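You operate a simulated robot arm through the tools that you are given. There is no shell and no other tool.

You are at the controls of a simulated robot arm. One attempt, no reset.

TASK
Stop the stacker, set 4 trays and Empty, then switch it off.
Fine: black button first, red switch last.

It is judged by the outcome, as a careful person would: the job done as asked, and still so three seconds after it is handed in. It fails if anything else is knocked over, pushed out of place, dropped, spilled or broken.

THE ROBOT
A 7-joint arm with a two-finger gripper, fixed in place. Base frame: the origin is on the floor under the middle of its stand, x ahead of it, y to its left, z up. Readings come in m, degrees, newtons and seconds.
With the tool pointing down near the work surface it reaches from about 0.16 to 0.6 m from the base axis. Its first joint turns from -66.0 to 66.0 degrees. Payload 2.45 kg.
Tool frame: the origin (TCP) lies between the finger pads and is the grasp point; the fingertips stand 0.026 m ahead of it; z points along the fingers, y is the line along which they close. The gripper opens to 0.096 m; its body begins 0.069 m behind the TCP.
Orientation is told as [roll, pitch, yaw] about the base's x, y, z axes, in that order, counted from this pose: with the fingers straight down and closing along the base's y, the tool's x points along the base's -x, its y along +y and its z along -z.

THE INTERFACE
- The arm moves only by the tool servo_tool. Its argument "series" is a list of rows, each a list of 7 numbers: the closure, from 0 (fully open) to 1 (shut), then the shift along the tool's x, y, z in units of 200 mm (1.0 is 200 mm), then the turn, a rotation vector about the tool's x, y, z in units of 120 degrees (1.0 is 120 degrees). In form: [[gripper, dx, dy, dz, ax, ay, az], ...]. A call has 1 to 20 rows; each row is the pose to reach, as a shift and turn from the pose commanded when the call began, along the tool's axes at that moment. A call with a number of a shift or a turn outside -1 to 1 is refused whole. Rows are played at 5 a second. More than 0.05 m and 8.6 degrees between two rows, or a gripper value outside its range, and nothing of the call is played. Where a pose cannot be reached the arm comes as near as it can. A force on the tool above 40 N (or 10 N above the force at the start of the call, whichever is more), or a blocked arm, ends the call early, and 0.2 s more pass. The fingers move at their own pace (about 0.05 m/s each) and stop on an object; they squeeze with about 21 N. The grip force told is the motor's: it shows also when the fingers shut on nothing. Time passes only in rows, and 0.2 s behind the last, so rows that repeat a pose let the fingers close. The reply holds the time, the measured pose of the TCP, the force on the tool along the base axes, the opening and the grip force, in the units named above and with some noise, with the torque about the TCP (base axes, N m) and any sound that the robot's microphone picked up, and new pictures: "views" is both (left out), scene, wrist or none.
- Cameras (640 x 400 px; columns grow to the right, rows downward): "scene" is fixed at [0.1711, -0.438, 1.388]; the picture's right is [0.34, -0.94, 0.00], its down [-0.83, -0.30, -0.48] and it looks along [0.45, 0.16, -0.88] (base axes); focal length 308 px, centre (320, 200). "wrist" rides on the gripper at [0.082, 0.003, -0.098] in the tool frame; the picture's right is [-0.04, 1.00, 0.00], its down [-0.73, -0.03, -0.68] and it looks along [-0.68, -0.03, 0.73] (tool axes); focal length 256 px, centre (320, 200). There is no depth. A picture from a camera that has moved, and an enlarged one, comes with that camera's place and axes in the base frame and with its lens.
- zoom(camera, box): a new picture of the part [left, top, right, bottom] of that camera's present view, enlarged. No time passes.
- hand_in(): hands the job in; it is judged then, once.

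Places have to be worked out from the pictures, the camera data and where the tool is seen. Open the gripper and draw the arm clear of the work before you hand the job in, unless the task says otherwise.

The tools are called after "Call:" as a command line: name --pt "numbers of a row" for each row, then --argument value for the rest, lists and objects as JSON in quotes. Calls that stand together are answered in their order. servo_tool: Moves the arm, as the interface text tells. Its arguments: {"type":"object","properties":{"series":{"type":"array"},"views":{"type":"string","enum":["both","scene","wrist","none"]}},"required":["series"]} The other tools are called the same way: zoom (camera, box) takes an enlarged picture of a part of a camera's view; hand_in () hands the job in.

At the start:

```text
clock: 0.0
tool_pos: [0.3461, -0.3361, 1.0137]
tool_rot: [0.0, -0.1, 0.0]
wrist_force: [0.5, 0.8, -0.7]
wrist_torque: [-0.02, 0.0, -0.01]
width: 0.096
grip_force: 0.0
```

scene: 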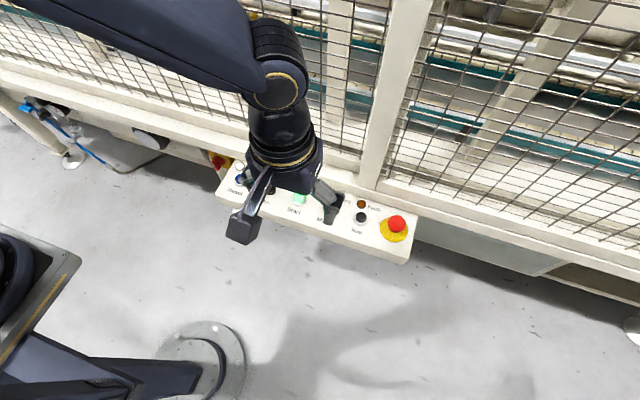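
wrist: 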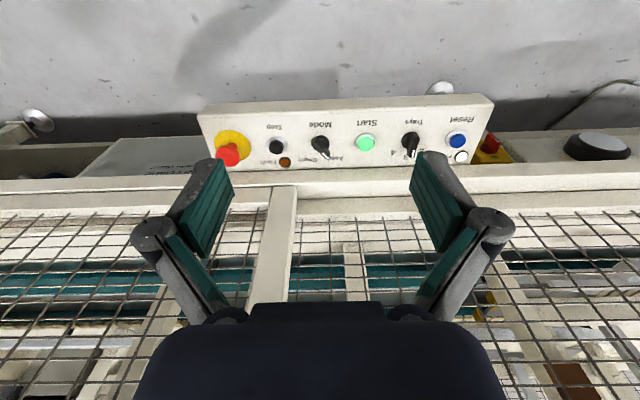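

The panel carries Reset, Trays, Start, Mode, Stop and an emergency stop, with a red/yellow switch off to the side. I'll zoom in on both views to read the labels before moving.

Call:
zoom --camera "wrist" --box '[190, 80, 510, 200]'

Call:
zoom --camera "scene" --box '[180, 120, 440, 280]'

Call:
zoom --camera "wrist" --box '[380, 90, 540, 190]'

```text
2.00 times, centred on (350, 140) of wrist
camera zoom: at [0.2645, -0.3333, 1.1122], right [0.04, 1.0, 0.0], down [0.73, -0.03, 0.68], along [0.68, -0.03, -0.73], focal length 512 px, centre (260, 320)
```

zoom: 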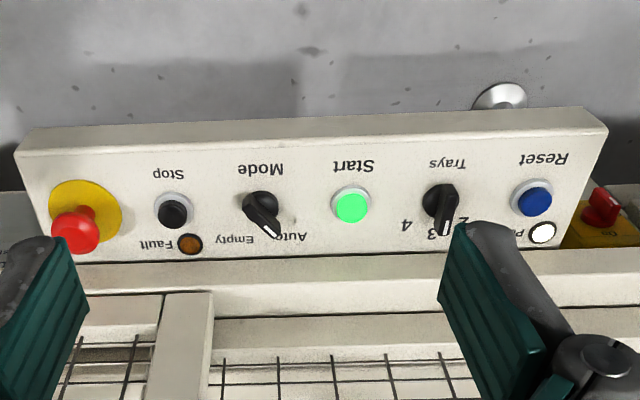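

```text
2.46 times, centred on (310, 200) of scene
camera zoom: at [0.1711, -0.438, 1.388], right [0.34, -0.94, 0.0], down [-0.83, -0.3, -0.48], along [0.45, 0.16, -0.88], focal length 759 px, centre (345, 200)
```

zoom: 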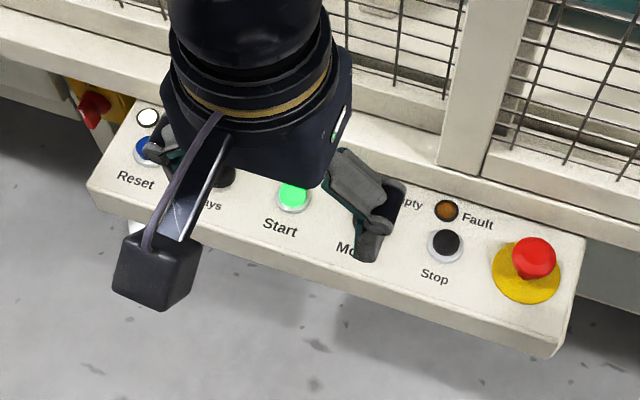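

```text
4.00 times, centred on (460, 140) of wrist
camera zoom: at [0.2645, -0.3333, 1.1122], right [0.04, 1.0, 0.0], down [0.73, -0.03, 0.68], along [0.68, -0.03, -0.73], focal length 1024 px, centre (-240, 440)
```

zoom: 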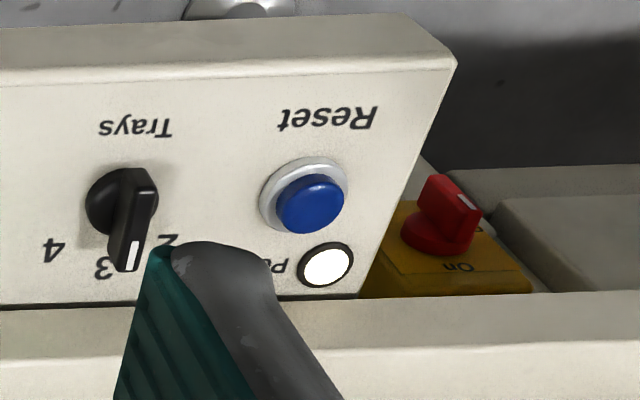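

Start is lit green at roughly [0.51, -0.26, 0.70] and Stop (black) sits at roughly [0.51, -0.425, 0.70]. The Trays pointer looks near 3 and Mode looks near Auto. I'll zoom in further on the labels and panel edges.

Call:
zoom --camera "wrist" --box '[200, 95, 300, 175]'

Call:
zoom --camera "wrist" --box '[290, 95, 390, 175]'

Call:
zoom --camera "scene" --box '[180, 130, 270, 220]'

Call:
zoom --camera "scene" --box '[310, 170, 430, 270]'

```text
5.00 times, centred on (250, 135) of wrist
camera zoom: at [0.2645, -0.3333, 1.1122], right [0.04, 1.0, 0.0], down [0.73, -0.03, 0.68], along [0.68, -0.03, -0.73], focal length 1280 px, centre (670, 525)
```

zoom: 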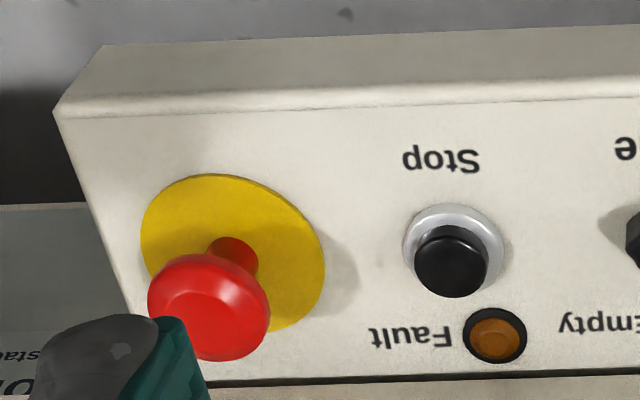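

```text
5.00 times, centred on (340, 135) of wrist
camera zoom: at [0.2645, -0.3333, 1.1122], right [0.04, 1.0, 0.0], down [0.73, -0.03, 0.68], along [0.68, -0.03, -0.73], focal length 1280 px, centre (220, 525)
```

zoom: 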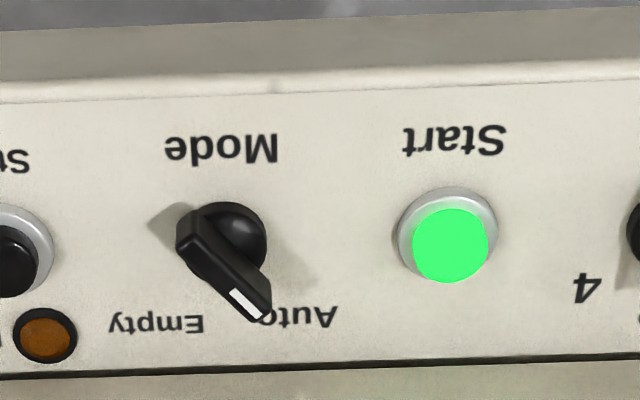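

```text
4.44 times, centred on (225, 175) of scene
camera zoom: at [0.1711, -0.438, 1.388], right [0.34, -0.94, 0.0], down [-0.83, -0.3, -0.48], along [0.45, 0.16, -0.88], focal length 1370 px, centre (742, 311)
```

zoom: 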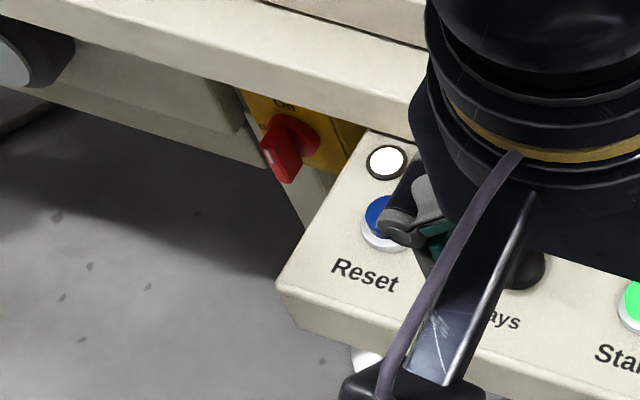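

```text
4.00 times, centred on (370, 220) of scene
camera zoom: at [0.1711, -0.438, 1.388], right [0.34, -0.94, 0.0], down [-0.83, -0.3, -0.48], along [0.45, 0.16, -0.88], focal length 1233 px, centre (120, 120)
```

zoom: 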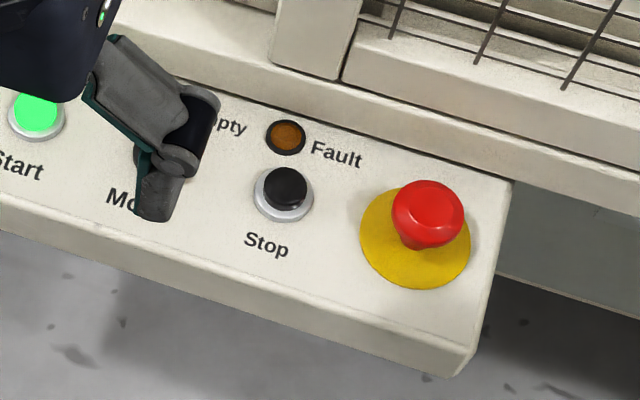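

The panel's top face comes out close to horizontal: z about 0.687, x from 0.455 to 0.57, y from about -0.56 to -0.04. The left finger hides the Trays scale and I can't fix the red switch's position yet, so I'll move 0.2 m toward +y at this safe height for a better view.

Call:
servo_tool --pt "0 0 0.2 0 0 0 0" --pt "0 0 0.4 0 0 0 0" --pt "0 0 0.6 0 0 0 0" --pt "0 0 0.8 0 0 0 0" --pt "0 0 1.0 0 0 0 0" --pt "0 0 1.0 0 0 0 0"

```text
clock: 1.4
tool_pos: [0.3451, -0.1345, 1.0124]
tool_rot: [0.0, 0.0, 0.0]
wrist_force: [-0.1, -0.3, 0.7]
wrist_torque: [-0.02, -0.01, -0.01]
width: 0.096
grip_force: 0.2
camera wrist: at [0.2639, -0.1336, 1.1115], right [0.04, 1.0, 0.0], down [0.73, -0.03, 0.68], along [0.68, -0.03, -0.73], focal length 256 px, centre (320, 200)
```

scene: 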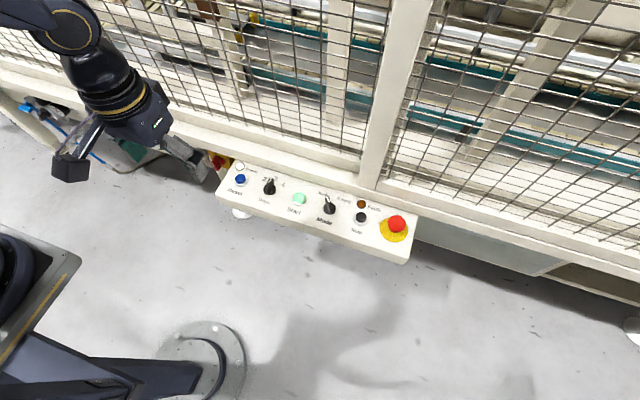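
wrist: 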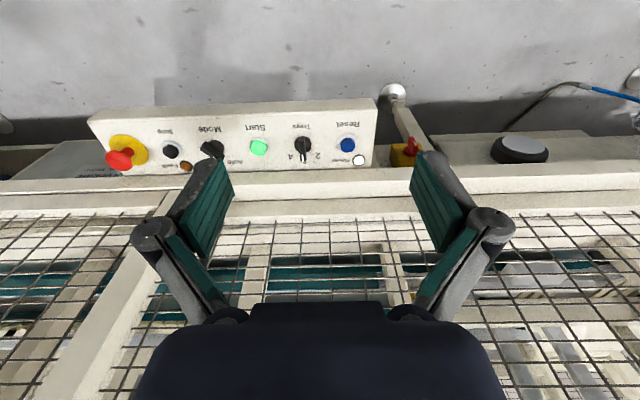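

The whole panel is now clear in the scene view. I'll zoom in on the Trays knob, the Mode knob and the red switch.

Call:
zoom --camera "scene" --box '[225, 150, 345, 225]'

Call:
zoom --camera "scene" --box '[250, 165, 298, 215]'

Call:
zoom --camera "scene" --box '[305, 180, 353, 230]'

Call:
zoom --camera "wrist" --box '[270, 100, 440, 190]'

Call:
zoom --camera "wrist" --box '[375, 120, 455, 180]'

```text
5.33 times, centred on (285, 188) of scene
camera zoom: at [0.1711, -0.438, 1.388], right [0.34, -0.94, 0.0], down [-0.83, -0.3, -0.48], along [0.45, 0.16, -0.88], focal length 1644 px, centre (507, 267)
```

zoom: 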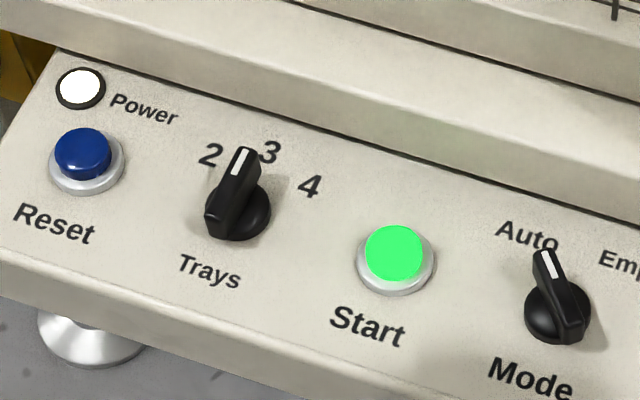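

```text
8.00 times, centred on (274, 190) of scene
camera zoom: at [0.1711, -0.438, 1.388], right [0.34, -0.94, 0.0], down [-0.83, -0.3, -0.48], along [0.45, 0.16, -0.88], focal length 2466 px, centre (688, 280)
```

zoom: 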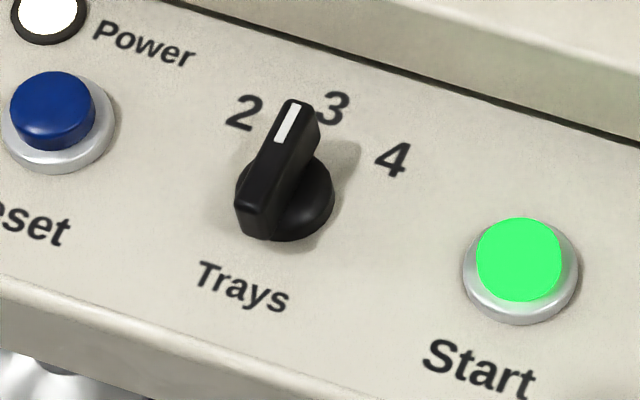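

```text
8.00 times, centred on (329, 205) of scene
camera zoom: at [0.1711, -0.438, 1.388], right [0.34, -0.94, 0.0], down [-0.83, -0.3, -0.48], along [0.45, 0.16, -0.88], focal length 2466 px, centre (248, 160)
```

zoom: 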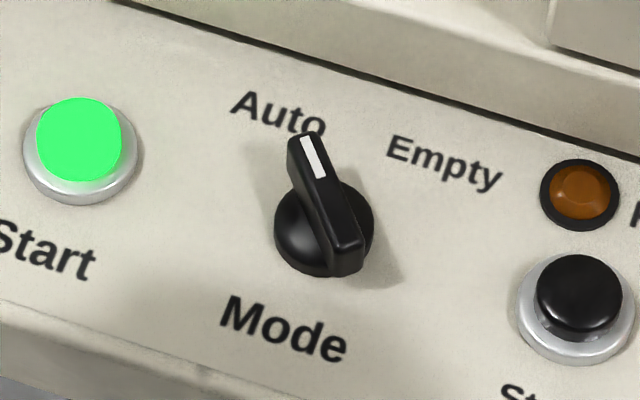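

```text
3.76 times, centred on (355, 145) of wrist
camera zoom: at [0.2639, -0.1336, 1.1115], right [0.04, 1.0, 0.0], down [0.73, -0.03, 0.68], along [0.68, -0.03, -0.73], focal length 964 px, centre (188, 407)
```

zoom: 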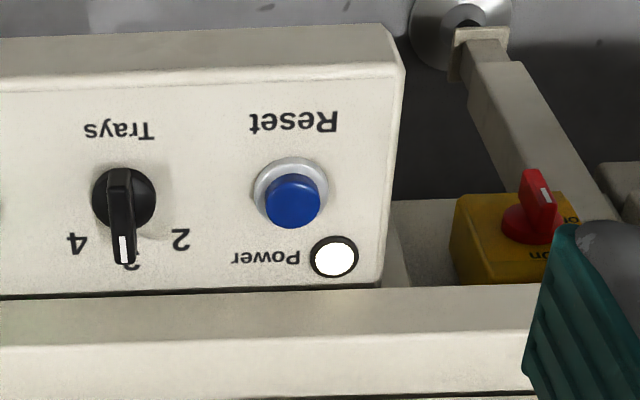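

```text
6.67 times, centred on (415, 150) of wrist
camera zoom: at [0.2639, -0.1336, 1.1115], right [0.04, 1.0, 0.0], down [0.73, -0.03, 0.68], along [0.68, -0.03, -0.73], focal length 1707 px, centre (-313, 533)
```

zoom: 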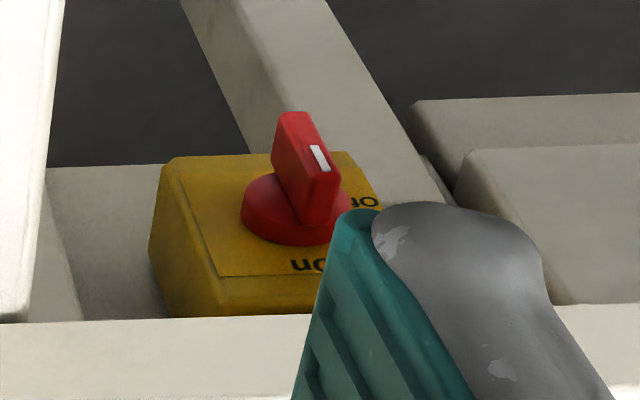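

Trays is confirmed at 3, pointing straight away from the robot, with 4 one step clockwise. Mode is confirmed at Auto, with Empty one step clockwise. The left finger partly covers the red switch, so I'll move another 0.14 m toward +y to see it.

Call:
servo_tool --pt "0 0 0.2 0 0 0 0" --pt "0 0 0.4 0 0 0 0" --pt "0 0 0.6 0 0 0 0" --pt "0 0 0.7 0 0 0 0" --pt "0 0 0.7 0 0 0 0"

```text
clock: 2.6
tool_pos: [0.3456, 0.0033, 1.0153]
tool_rot: [0.1, 0.1, 0.0]
wrist_force: [0.6, 0.3, 0.1]
wrist_torque: [-0.02, -0.03, 0.03]
width: 0.0958
grip_force: 0.1
camera wrist: at [0.2639, 0.0071, 1.1135], right [0.04, 1.0, 0.0], down [0.73, -0.03, 0.68], along [0.68, -0.03, -0.73], focal length 256 px, centre (320, 200)
```

scene: 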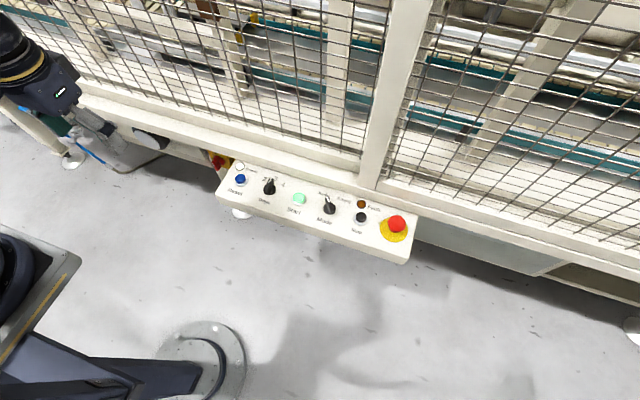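
wrist: 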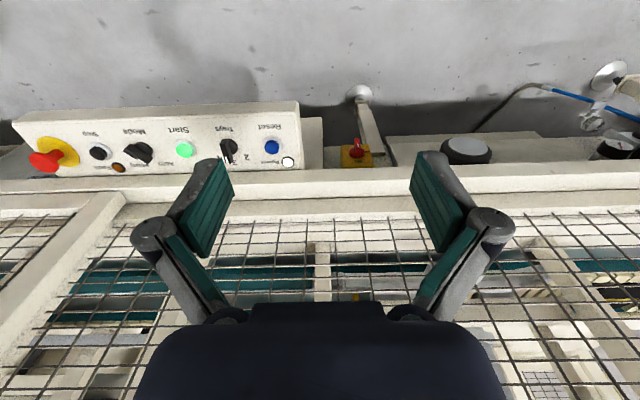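

The red switch is now unobstructed in the wrist view, so I'll zoom in on it from both cameras.

Call:
zoom --camera "wrist" --box '[325, 125, 405, 175]'

Call:
zoom --camera "wrist" --box '[250, 80, 410, 180]'

Call:
zoom --camera "scene" --box '[190, 135, 254, 175]'

```text
8.00 times, centred on (365, 150) of wrist
camera zoom: at [0.2639, 0.0071, 1.1135], right [0.04, 1.0, 0.0], down [0.73, -0.03, 0.68], along [0.68, -0.03, -0.73], focal length 2048 px, centre (-40, 600)
```

zoom: 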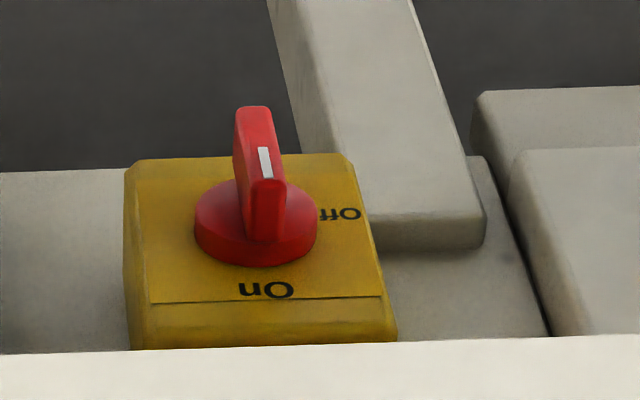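

```text
4.00 times, centred on (330, 130) of wrist
camera zoom: at [0.2639, 0.0071, 1.1135], right [0.04, 1.0, 0.0], down [0.73, -0.03, 0.68], along [0.68, -0.03, -0.73], focal length 1024 px, centre (280, 480)
```

zoom: 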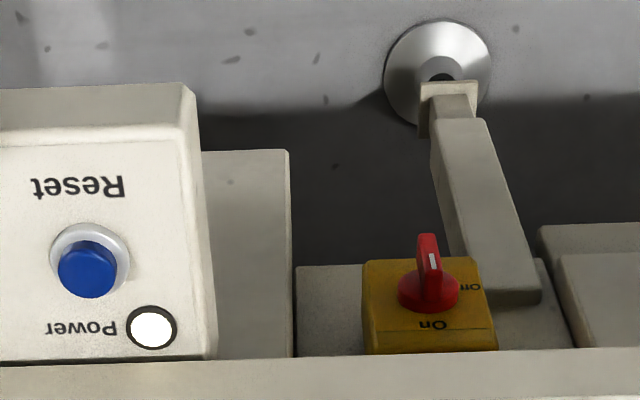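

```text
10.00 times, centred on (222, 155) of scene
camera zoom: at [0.1711, -0.438, 1.388], right [0.34, -0.94, 0.0], down [-0.83, -0.3, -0.48], along [0.45, 0.16, -0.88], focal length 3083 px, centre (1300, 650)
```

zoom: 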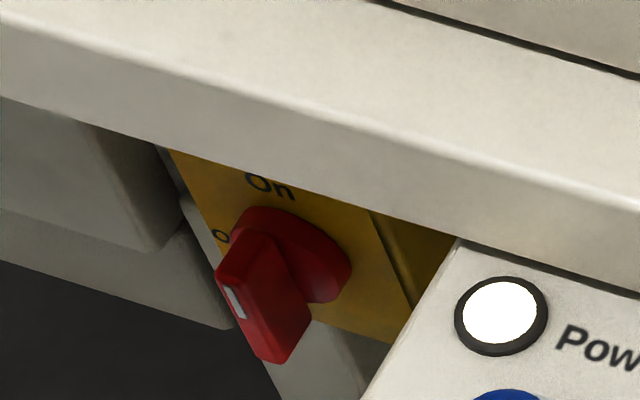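

The red switch faces the robot under the rail. Its handle tip is at about [0.60, 0.087, 0.54], it stands at On (up), and Off is to the left. The Stop cap top is at about [0.51, -0.425, 0.706]. I'll shut the fingers and carry the tool back toward Stop at a safe height.

Call:
servo_tool --pt "1 0 -0.2 0 0 0 0" --pt "1 0 -0.4 0 0 0 0" --pt "1 0 -0.6 0 0 0 0" --pt "1 0 -0.8 0 0 0 0" --pt "1 0 -1.0 0 0 0 0" --views "none"

Call:
servo_tool --pt "1 -0.05 -0.2 0 0 -0.03 0" --pt "1 -0.1 -0.4 0 0 -0.06 0" --pt "1 -0.15 -0.6 0.05 0 -0.09 0" --pt "1 -0.2 -0.8 0.1 0 -0.12 0" --pt "1 -0.25 -1.0 0.15 0 -0.15 0" --pt "1 -0.25 -1.0 0.15 0 -0.1667 0"

```text
clock: 3.8
tool_pos: [0.3461, -0.1965, 1.0126]
tool_rot: [0.0, 0.0, 0.0]
wrist_force: [-0.7, 0.4, 0.3]
wrist_torque: [0.04, 0.0, -0.01]
width: 0.0001
grip_force: 16.8
```

```text
clock: 5.2
tool_pos: [0.3947, -0.3975, 0.9839]
tool_rot: [-0.1, -20.1, 0.0]
wrist_force: [-0.6, -0.2, 0.2]
wrist_torque: [0.01, 0.03, 0.03]
width: 0.0
grip_force: 21.4
camera wrist: at [0.2849, -0.3941, 1.0485], right [0.04, 1.0, 0.01], down [0.46, -0.03, 0.89], along [0.89, -0.03, -0.46], focal length 256 px, centre (320, 200)
```

scene: 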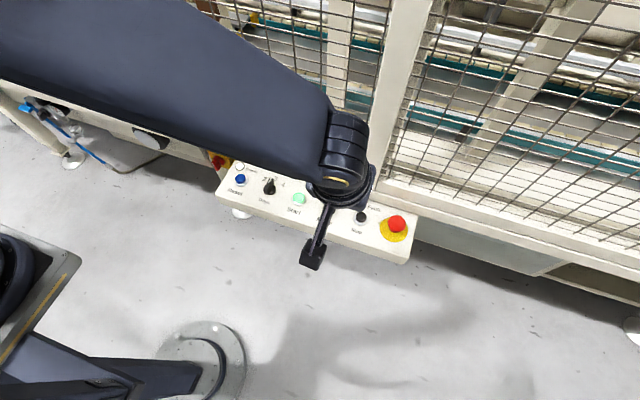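
wrist: 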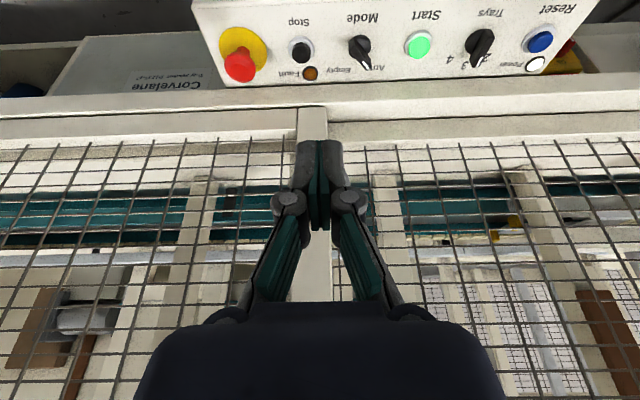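

The arm sits steady with a 20° forward tilt and the fingers shut. I'll come down along the tool axis to hover above Stop, stopping about 0.11 m short to check alignment.

Call:
servo_tool --pt "1 -0.03 -0.04 0.2 0 0 0" --pt "1 -0.06 -0.07 0.4 0 0 0" --pt "1 -0.1 -0.11 0.6 0 0 0" --pt "1 -0.1265 -0.142 0.8 0 0 0" --pt "1 -0.1265 -0.142 0.8 0 0 0"

```text
clock: 6.4
tool_pos: [0.4732, -0.4241, 0.8439]
tool_rot: [0.0, -20.0, 0.1]
wrist_force: [0.0, -0.1, -0.3]
wrist_torque: [0.03, 0.0, 0.0]
width: 0.0002
grip_force: 20.9
camera wrist: at [0.3638, -0.4213, 0.9082], right [0.04, 1.0, 0.01], down [0.46, -0.03, 0.89], along [0.89, -0.03, -0.46], focal length 256 px, centre (320, 200)
```

scene: 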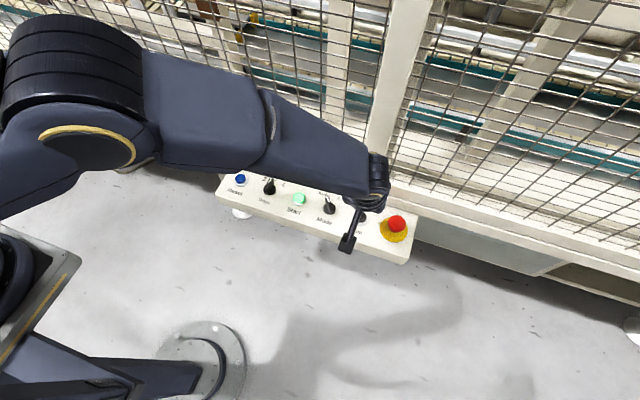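
wrist: 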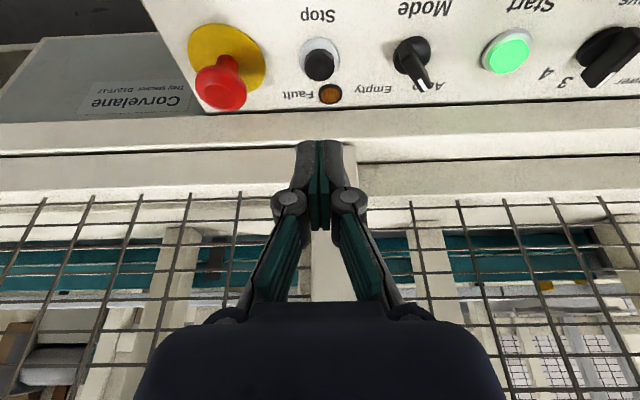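

Stop projects at about [0.507, -0.425] from this view too, directly below the fingertips. I'll lower to about 2 cm above the cap.

Call:
servo_tool --pt "1 0.012 0 0.15 0 0 0" --pt "1 0.024 0 0.3 0 0 0" --pt "1 0.035 0 0.4535 0 0 0" --pt "1 0.035 0 0.4535 0 0 0"

```text
clock: 7.4
tool_pos: [0.4988, -0.4237, 0.7535]
tool_rot: [0.1, -20.0, 0.0]
wrist_force: [-0.6, 0.0, 0.4]
wrist_torque: [-0.01, -0.02, -0.04]
width: 0.0
grip_force: 20.6
camera wrist: at [0.3887, -0.4219, 0.8192], right [0.04, 1.0, 0.01], down [0.46, -0.03, 0.89], along [0.89, -0.03, -0.46], focal length 256 px, centre (320, 200)
```

scene: 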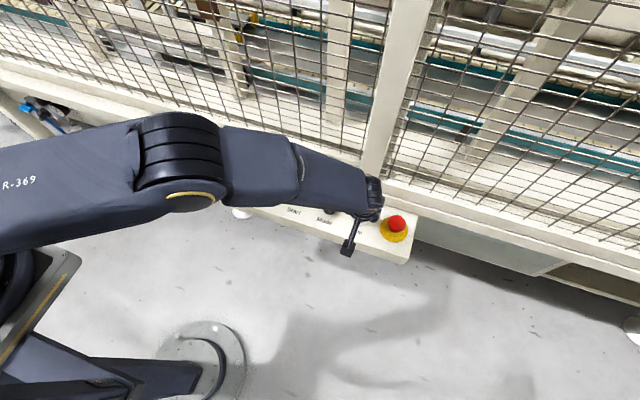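
wrist: 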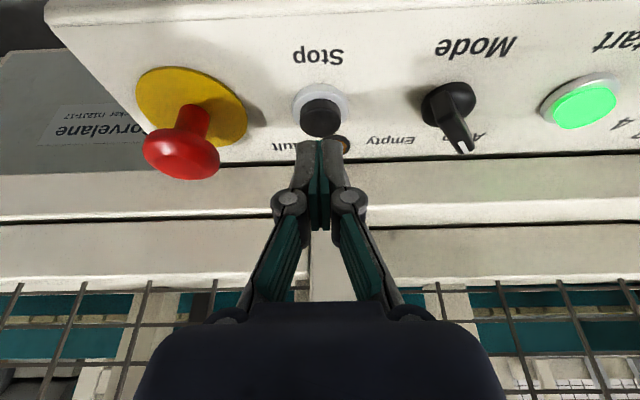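

The fingertips are just above and slightly beyond the cap as seen from here. I'll zoom in to check fore-aft alignment before pressing.

Call:
zoom --camera "wrist" --box '[270, 70, 380, 160]'

Call:
zoom --camera "scene" --box '[320, 160, 430, 270]'

```text
4.44 times, centred on (325, 115) of wrist
camera zoom: at [0.3887, -0.4219, 0.8192], right [0.04, 1.0, 0.01], down [0.46, -0.03, 0.89], along [0.89, -0.03, -0.46], focal length 1138 px, centre (298, 578)
```

zoom: 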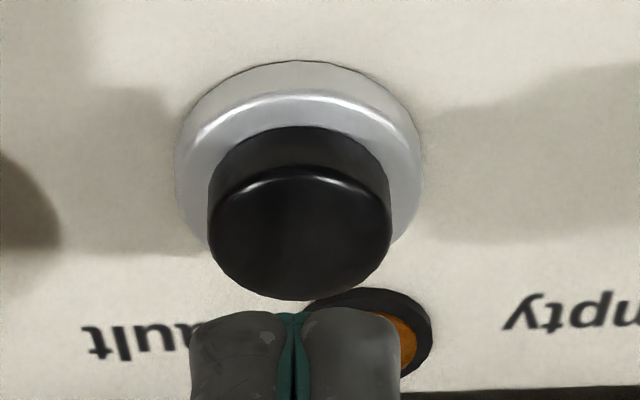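

```text
3.64 times, centred on (375, 215) of scene
camera zoom: at [0.1711, -0.438, 1.388], right [0.34, -0.94, 0.0], down [-0.83, -0.3, -0.48], along [0.45, 0.16, -0.88], focal length 1121 px, centre (120, 146)
```

zoom: 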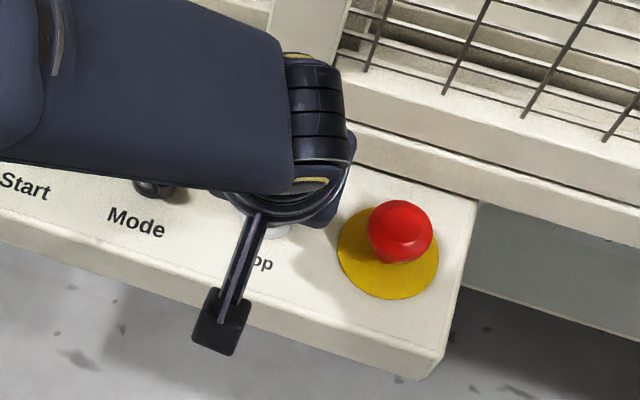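

The cap top is centred near [0.506, -0.425], within 2 mm of the fingertips. I'll shift 4 mm forward and press straight down in small steps, watching the force and the microphone.

Call:
servo_tool --pt "1 -0.0017 0 0.0539 0 0 0" --pt "1 0.0086 0 0.082 0 0 0" --pt "1 0.0154 0 0.1009 0 0 0" --pt "1 0.0205 0 0.115 0 0 0" --pt "1 0.0257 0 0.129 0 0 0"

```text
clock: 8.6
tool_pos: [0.5021, -0.4247, 0.7295]
tool_rot: [0.0, -19.9, 0.0]
wrist_force: [-0.1, 0.0, 1.2]
wrist_torque: [-0.04, 0.03, 0.02]
width: 0.0
grip_force: 21.1
camera wrist: at [0.3928, -0.422, 0.7932], right [0.04, 1.0, 0.01], down [0.46, -0.03, 0.89], along [0.89, -0.03, -0.46], focal length 256 px, centre (320, 200)
```

scene: 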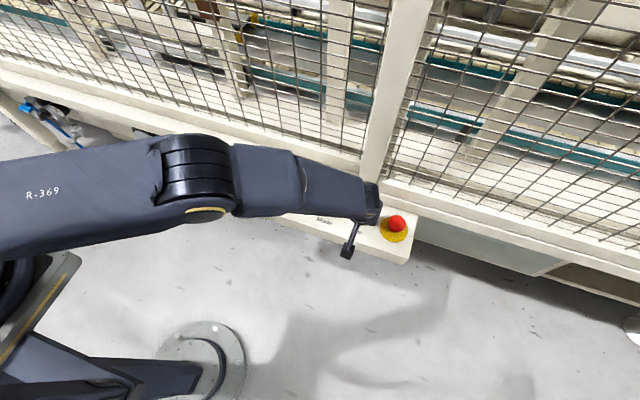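
wrist: 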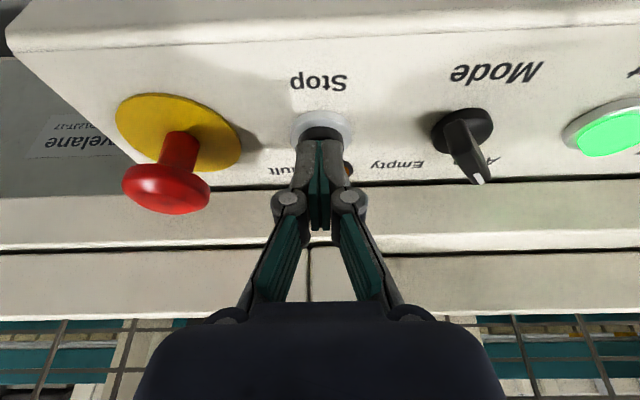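

The force is only about 1 N upward, so contact is just beginning. I'll press another 6 mm in 1.5 mm steps.

Call:
servo_tool --pt "1 0.0026 0 0.0071 0 0 0" --pt "1 0.0051 0 0.0141 0 0 0" --pt "1 0.0077 0 0.0212 0 0 0" --pt "1 0.0103 0 0.0282 0 0 0"

```text
clock: 9.6
tool_pos: [0.5025, -0.4254, 0.7226]
tool_rot: [-0.1, -20.0, 0.0]
wrist_force: [-2.0, -0.3, 5.1]
wrist_torque: [-0.04, 0.05, 0.0]
width: 0.0059
grip_force: 27.9
heard: click
camera wrist: at [0.3929, -0.4224, 0.7872], right [0.04, 1.0, 0.01], down [0.46, -0.03, 0.89], along [0.89, -0.03, -0.46], focal length 256 px, centre (320, 200)
```

scene: 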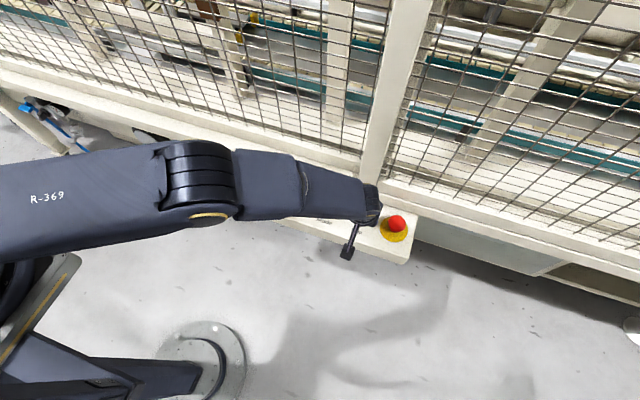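
wrist: 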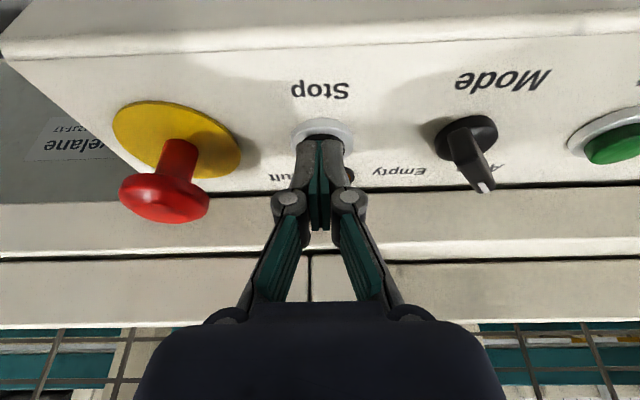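

I heard a click and the Start lamp went dark green, so the stacker is stopped. I'll lift straight up off the button and check the panel state.

Call:
servo_tool --pt "1 -0.017 0 -0.047 0 0 0" --pt "1 -0.051 0 -0.141 0 0 0" --pt "1 -0.12 0 -0.329 0 0 0" --pt "1 -0.171 0 -0.47 0 0 0" --pt "1 -0.171 0 -0.47 0 0 0"

```text
clock: 10.8
tool_pos: [0.5022, -0.4242, 0.8242]
tool_rot: [0.0, -19.9, 0.0]
wrist_force: [0.5, 0.7, 0.8]
wrist_torque: [-0.04, -0.01, -0.01]
width: 0.0
grip_force: 28.0
camera wrist: at [0.3919, -0.4215, 0.888], right [0.04, 1.0, 0.01], down [0.46, -0.03, 0.89], along [0.89, -0.03, -0.46], focal length 256 px, centre (320, 200)
```

scene: 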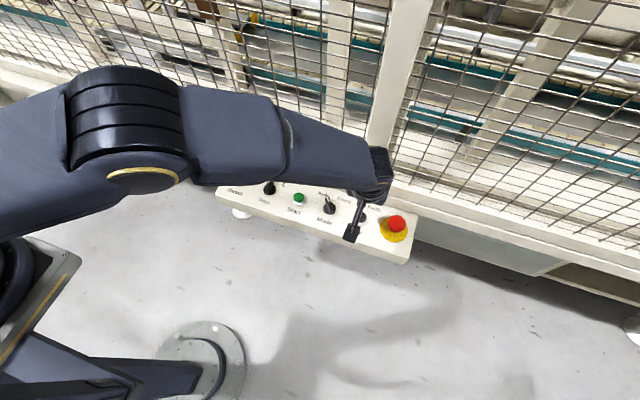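
wrist: 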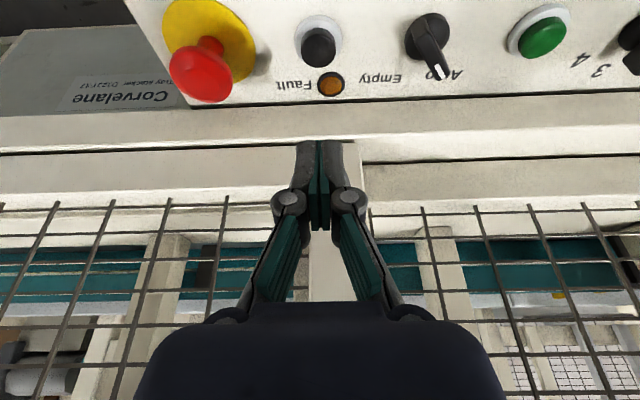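

The Start lamp is dark now and Stop has sprung back. I'll zoom in on the Fault lamp and the Mode knob.

Call:
zoom --camera "wrist" --box '[270, 0, 470, 110]'

Call:
zoom --camera "scene" --box '[225, 170, 425, 270]'

```text
3.20 times, centred on (370, 55) of wrist
camera zoom: at [0.3919, -0.4215, 0.888], right [0.04, 1.0, 0.01], down [0.46, -0.03, 0.89], along [0.89, -0.03, -0.46], focal length 819 px, centre (160, 664)
```

zoom: 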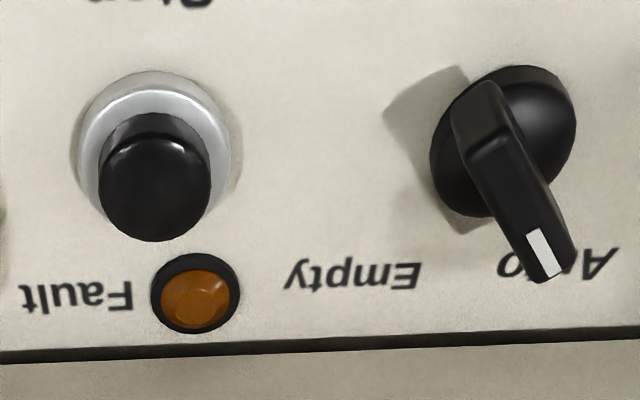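

```text
3.20 times, centred on (325, 220) of scene
camera zoom: at [0.1711, -0.438, 1.388], right [0.34, -0.94, 0.0], down [-0.83, -0.3, -0.48], along [0.45, 0.16, -0.88], focal length 986 px, centre (304, 136)
```

zoom: 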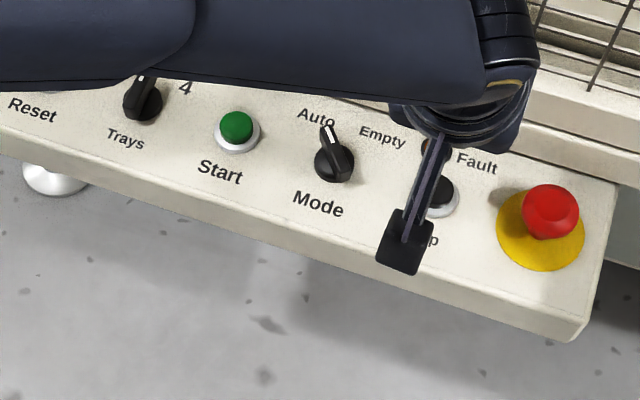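

The stacker is stopped with no fault shown. The Mode knob is centred near [0.507, -0.344] with its bar turned about +36° toward Auto. I'll move above it, bring the tool upright, open the fingers halfway and check whether the arm reaches this pose.

Call:
servo_tool --pt "0.5 -0.012 0.1 -0.02 0 0.042 0" --pt "0.5 -0.025 0.2 -0.04 0 0.083 0" --pt "0.5 -0.037 0.3 -0.06 0 0.125 0" --pt "0.5 -0.049 0.4025 -0.076 0 0.1667 0" --pt "0.5 -0.049 0.4025 -0.076 0 0.1667 0" --views "none"

Call:
servo_tool --pt "0.5 0 0 0 0 0 -0.06" --pt "0.5 0 0 0 0 0 -0.12" --pt "0.5 0 0 0 0 0 -0.18" --pt "0.5 0 0 0 0 0 -0.24" --pt "0.5 0 0 0 0 0 -0.3" --pt "0.5 0 0 0 0 0 -0.3"

```text
clock: 12.0
tool_pos: [0.5069, -0.3434, 0.8405]
tool_rot: [0.1, 0.2, -0.1]
wrist_force: [0.5, 0.2, 0.2]
wrist_torque: [0.0, 0.02, 0.02]
width: 0.048
grip_force: 0.1
```

```text
clock: 13.4
tool_pos: [0.5059, -0.3432, 0.8407]
tool_rot: [0.0, -0.1, 36.1]
wrist_force: [-0.5, 0.5, -1.0]
wrist_torque: [0.04, 0.01, 0.0]
width: 0.0477
grip_force: 0.1
camera wrist: at [0.4388, -0.3896, 0.9385], right [-0.56, 0.83, 0.0], down [0.61, 0.41, 0.68], along [0.56, 0.38, -0.73], focal length 256 px, centre (320, 200)
```

scene: 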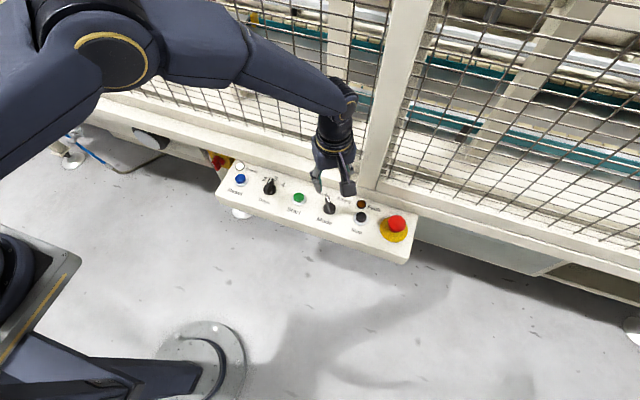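
wrist: 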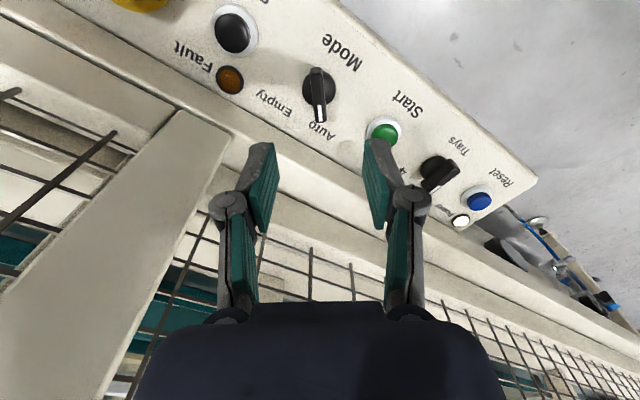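

The upright pose was reached and the knob's bar lines up between the open fingers. I'll go down 0.07 m and look again.

Call:
servo_tool --pt "0.5 0 0 0.12 0 0 0" --pt "0.5 0 0 0.24 0 0 0" --pt "0.5 0 0 0.35 0 0 0" --pt "0.5 0 0 0.35 0 0 0"

```text
clock: 14.4
tool_pos: [0.5068, -0.3439, 0.77]
tool_rot: [0.0, 0.0, 36.0]
wrist_force: [0.4, 1.1, 0.0]
wrist_torque: [0.01, 0.01, -0.01]
width: 0.0477
grip_force: 0.1
camera wrist: at [0.4395, -0.3893, 0.868], right [-0.55, 0.83, 0.0], down [0.61, 0.41, 0.68], along [0.57, 0.38, -0.73], focal length 256 px, centre (320, 200)
```

scene: 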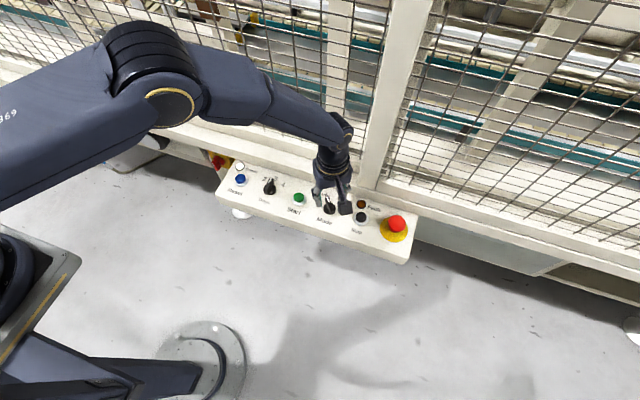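
wrist: 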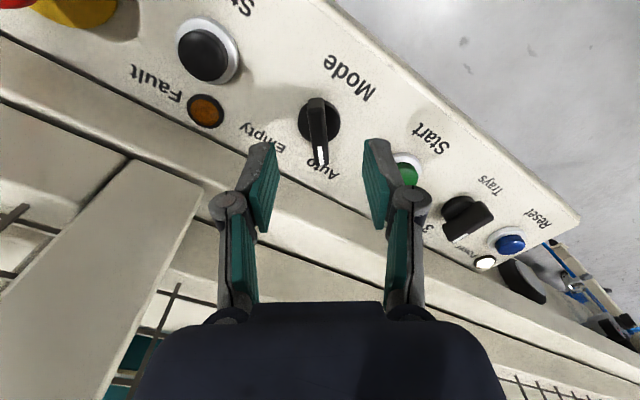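

The alignment holds, with the bar centred between the fingers and the neighbouring buttons clear. I'll lower the final 34 mm so the tips straddle the bar above the knob's disc.

Call:
servo_tool --pt "0.5 0 0 0.06 0 0 0" --pt "0.5 0 0 0.12 0 0 0" --pt "0.5 0 0 0.15 0 0 0" --pt "0.5 0 0 0.17 0 0 0" --pt "0.5 0 0 0.17 0 0 0"

```text
clock: 15.6
tool_pos: [0.5075, -0.3438, 0.7358]
tool_rot: [0.0, 0.0, 36.0]
wrist_force: [0.1, 0.2, 0.1]
wrist_torque: [0.0, 0.0, -0.02]
width: 0.0479
grip_force: 0.1
camera wrist: at [0.439, -0.3896, 0.834], right [-0.55, 0.83, 0.0], down [0.61, 0.41, 0.68], along [0.57, 0.38, -0.73], focal length 256 px, centre (320, 200)
```

scene: 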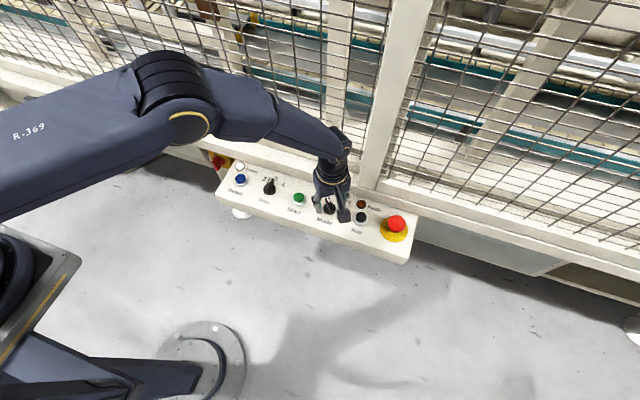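
wrist: 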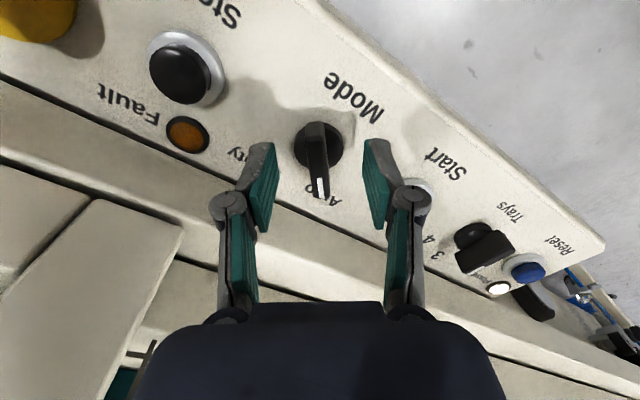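

The fingers now straddle the bar with no contact force. I'll zoom in to judge tip depth relative to the bar and disc before closing.

Call:
zoom --camera "wrist" --box '[230, 90, 410, 240]'

Call:
zoom --camera "scene" --box '[290, 160, 370, 240]'

```text
2.67 times, centred on (320, 165) of wrist
camera zoom: at [0.439, -0.3896, 0.834], right [-0.55, 0.83, 0.0], down [0.61, 0.41, 0.68], along [0.57, 0.38, -0.73], focal length 683 px, centre (320, 293)
```

zoom: 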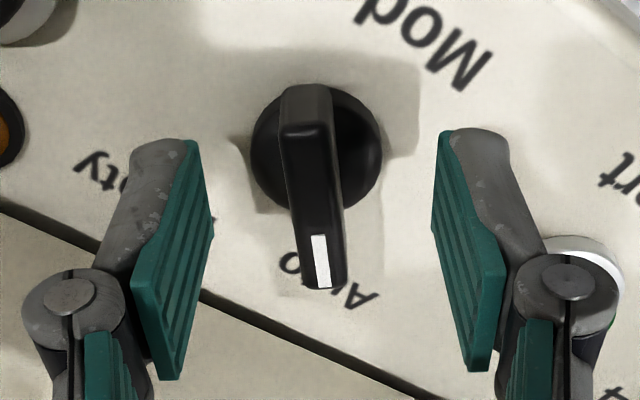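

```text
5.00 times, centred on (330, 200) of scene
camera zoom: at [0.1711, -0.438, 1.388], right [0.34, -0.94, 0.0], down [-0.83, -0.3, -0.48], along [0.45, 0.16, -0.88], focal length 1541 px, centre (270, 200)
```

zoom: 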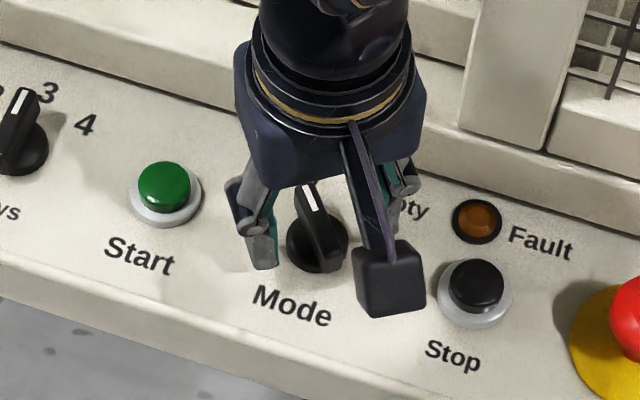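

The bar reads about +40°, so the tool is 4° short. Tip height is right, around mid-bar and above the disc. I'll turn those 4° and close on the bar.

Call:
servo_tool --pt "0.5 0 0 0 0 0 -0.0333" --pt "0.7 0 0 0 0 0 -0.0333" --pt "1 0 0 0 0 0 -0.0333" --pt "1 0 0 0 0 0 -0.0333" --pt "1 0 0 0 0 0 -0.0333" --pt "1 0 0 0 0 0 -0.0333"

```text
clock: 17.0
tool_pos: [0.5069, -0.3444, 0.7361]
tool_rot: [-0.3, 0.0, 39.9]
wrist_force: [10.5, -14.2, -11.0]
wrist_torque: [-0.14, -0.46, -0.12]
width: 0.0108
grip_force: 38.2
camera wrist: at [0.4425, -0.3953, 0.8342], right [-0.61, 0.79, 0.0], down [0.58, 0.45, 0.68], along [0.54, 0.41, -0.73], focal length 256 px, centre (320, 200)
```

scene: 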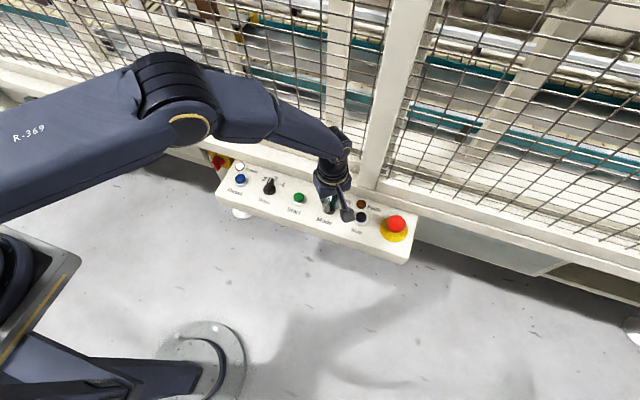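
wrist: 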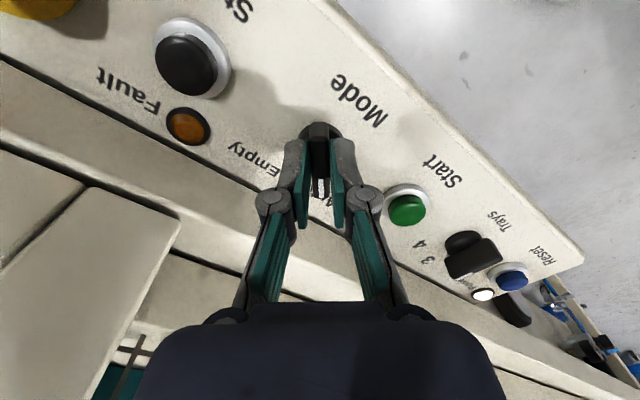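

The bar is gripped at 10.8 mm. The side force shows the tool sits a millimetre or so off the knob's centreline, so I'll ease it over before turning.

Call:
servo_tool --pt "1 0 -0.004 0.002 0 0 0" --pt "1 0 -0.008 0.004 0 0 0" --pt "1 0 -0.008 0.004 0 0 0" --views "none"

```text
clock: 17.8
tool_pos: [0.5063, -0.3441, 0.7355]
tool_rot: [0.0, 0.0, 40.0]
wrist_force: [-3.3, -3.2, 18.3]
wrist_torque: [0.54, -0.58, -0.01]
width: 0.0109
grip_force: 38.5
```

The lateral force is nearly gone, with about 18 N upward from sitting slightly low. I'll raise half a millimetre and turn the first 40° clockwise, then check.

Call:
servo_tool --pt "1 0 0 -0.0025 0 0 0" --pt "1 0 0 -0.0025 0 0 0.0667" --pt "1 0 0 -0.0025 0 0 0.1333" --pt "1 0 0 -0.0025 0 0 0.2" --pt "1 0 0 -0.0025 0 0 0.2667" --pt "1 0 0 -0.0025 0 0 0.3333"

```text
clock: 18.9
tool_pos: [0.5058, -0.3426, 0.7362]
tool_rot: [0.5, 0.3, 13.7]
wrist_force: [-4.3, 3.9, 8.3]
wrist_torque: [0.11, 0.31, 0.02]
width: 0.0111
grip_force: 37.9
stopped in row 5: the force on the tool passed its limit at 41 N (the readings are from after the stop); the commanded pose is now the measured one
camera wrist: at [0.4271, -0.36, 0.8346], right [-0.2, 0.98, 0.01], down [0.72, 0.14, 0.67], along [0.66, 0.14, -0.74], focal length 256 px, centre (320, 200)
```

scene: 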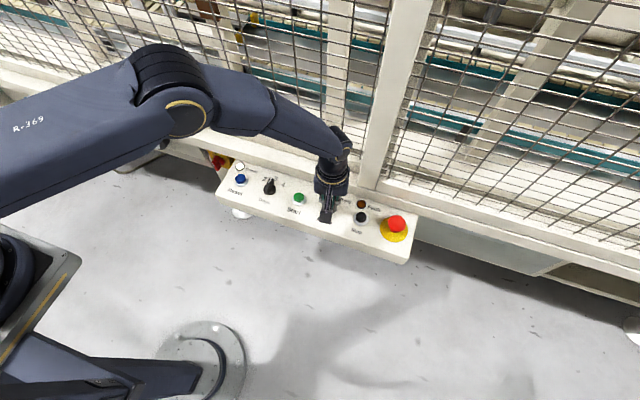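
wrist: 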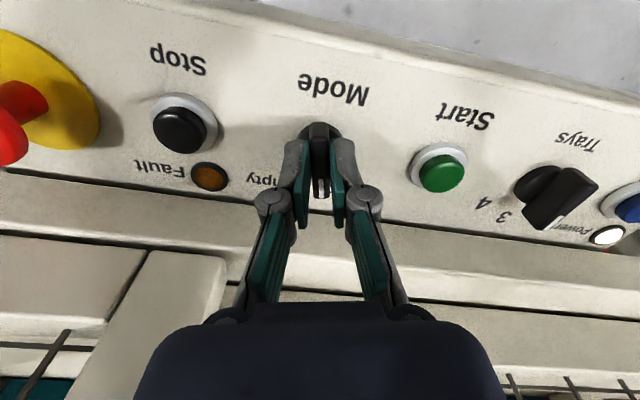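

The call stopped at yaw 14° after about 26° of turn. From the side forces at 40° and 14° I place the knob's axis about 4 mm further out, near [0.510, -0.342]. I'll keep turning in slower 4–5° steps with the tool swinging about that axis.

Call:
servo_tool --pt "1 -0.0001 0.0015 0 0 0 0.0333" --pt "1 -0.0002 0.0029 0 0 0 0.0667" --pt "1 -0.0005 0.0044 0 0 0 0.1" --pt "1 -0.0008 0.0058 0 0 0 0.1333" --pt "1 -0.0013 0.0072 0 0 0 0.1667" --pt "1 -0.0018 0.0085 0 0 0 0.2" --pt "1 -0.0025 0.0099 0 0 0 0.2333" --pt "1 -0.0032 0.0111 0 0 0 0.2667"

```text
clock: 20.7
tool_pos: [0.5067, -0.3401, 0.7353]
tool_rot: [0.2, 0.5, -18.6]
wrist_force: [-9.9, 20.2, 31.8]
wrist_torque: [0.33, -0.16, 0.07]
width: 0.0109
grip_force: 38.3
camera wrist: at [0.4311, -0.3118, 0.8347], right [0.36, 0.93, 0.01], down [0.69, -0.27, 0.67], along [0.63, -0.23, -0.74], focal length 256 px, centre (320, 200)
```

scene: 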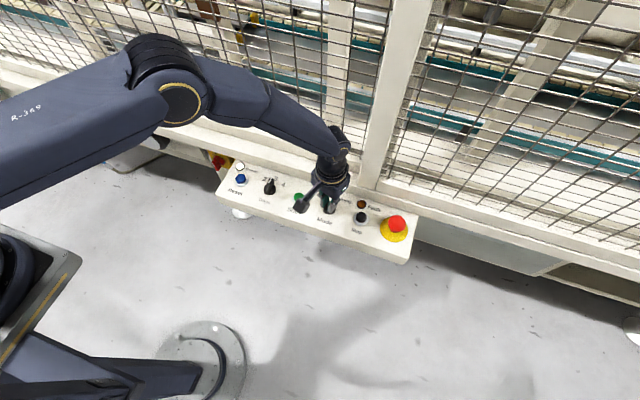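
wrist: 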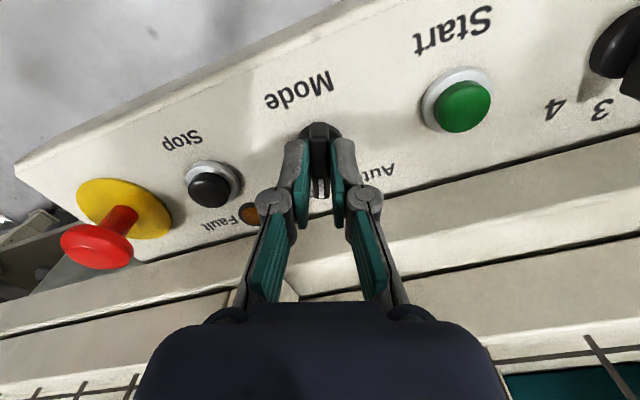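

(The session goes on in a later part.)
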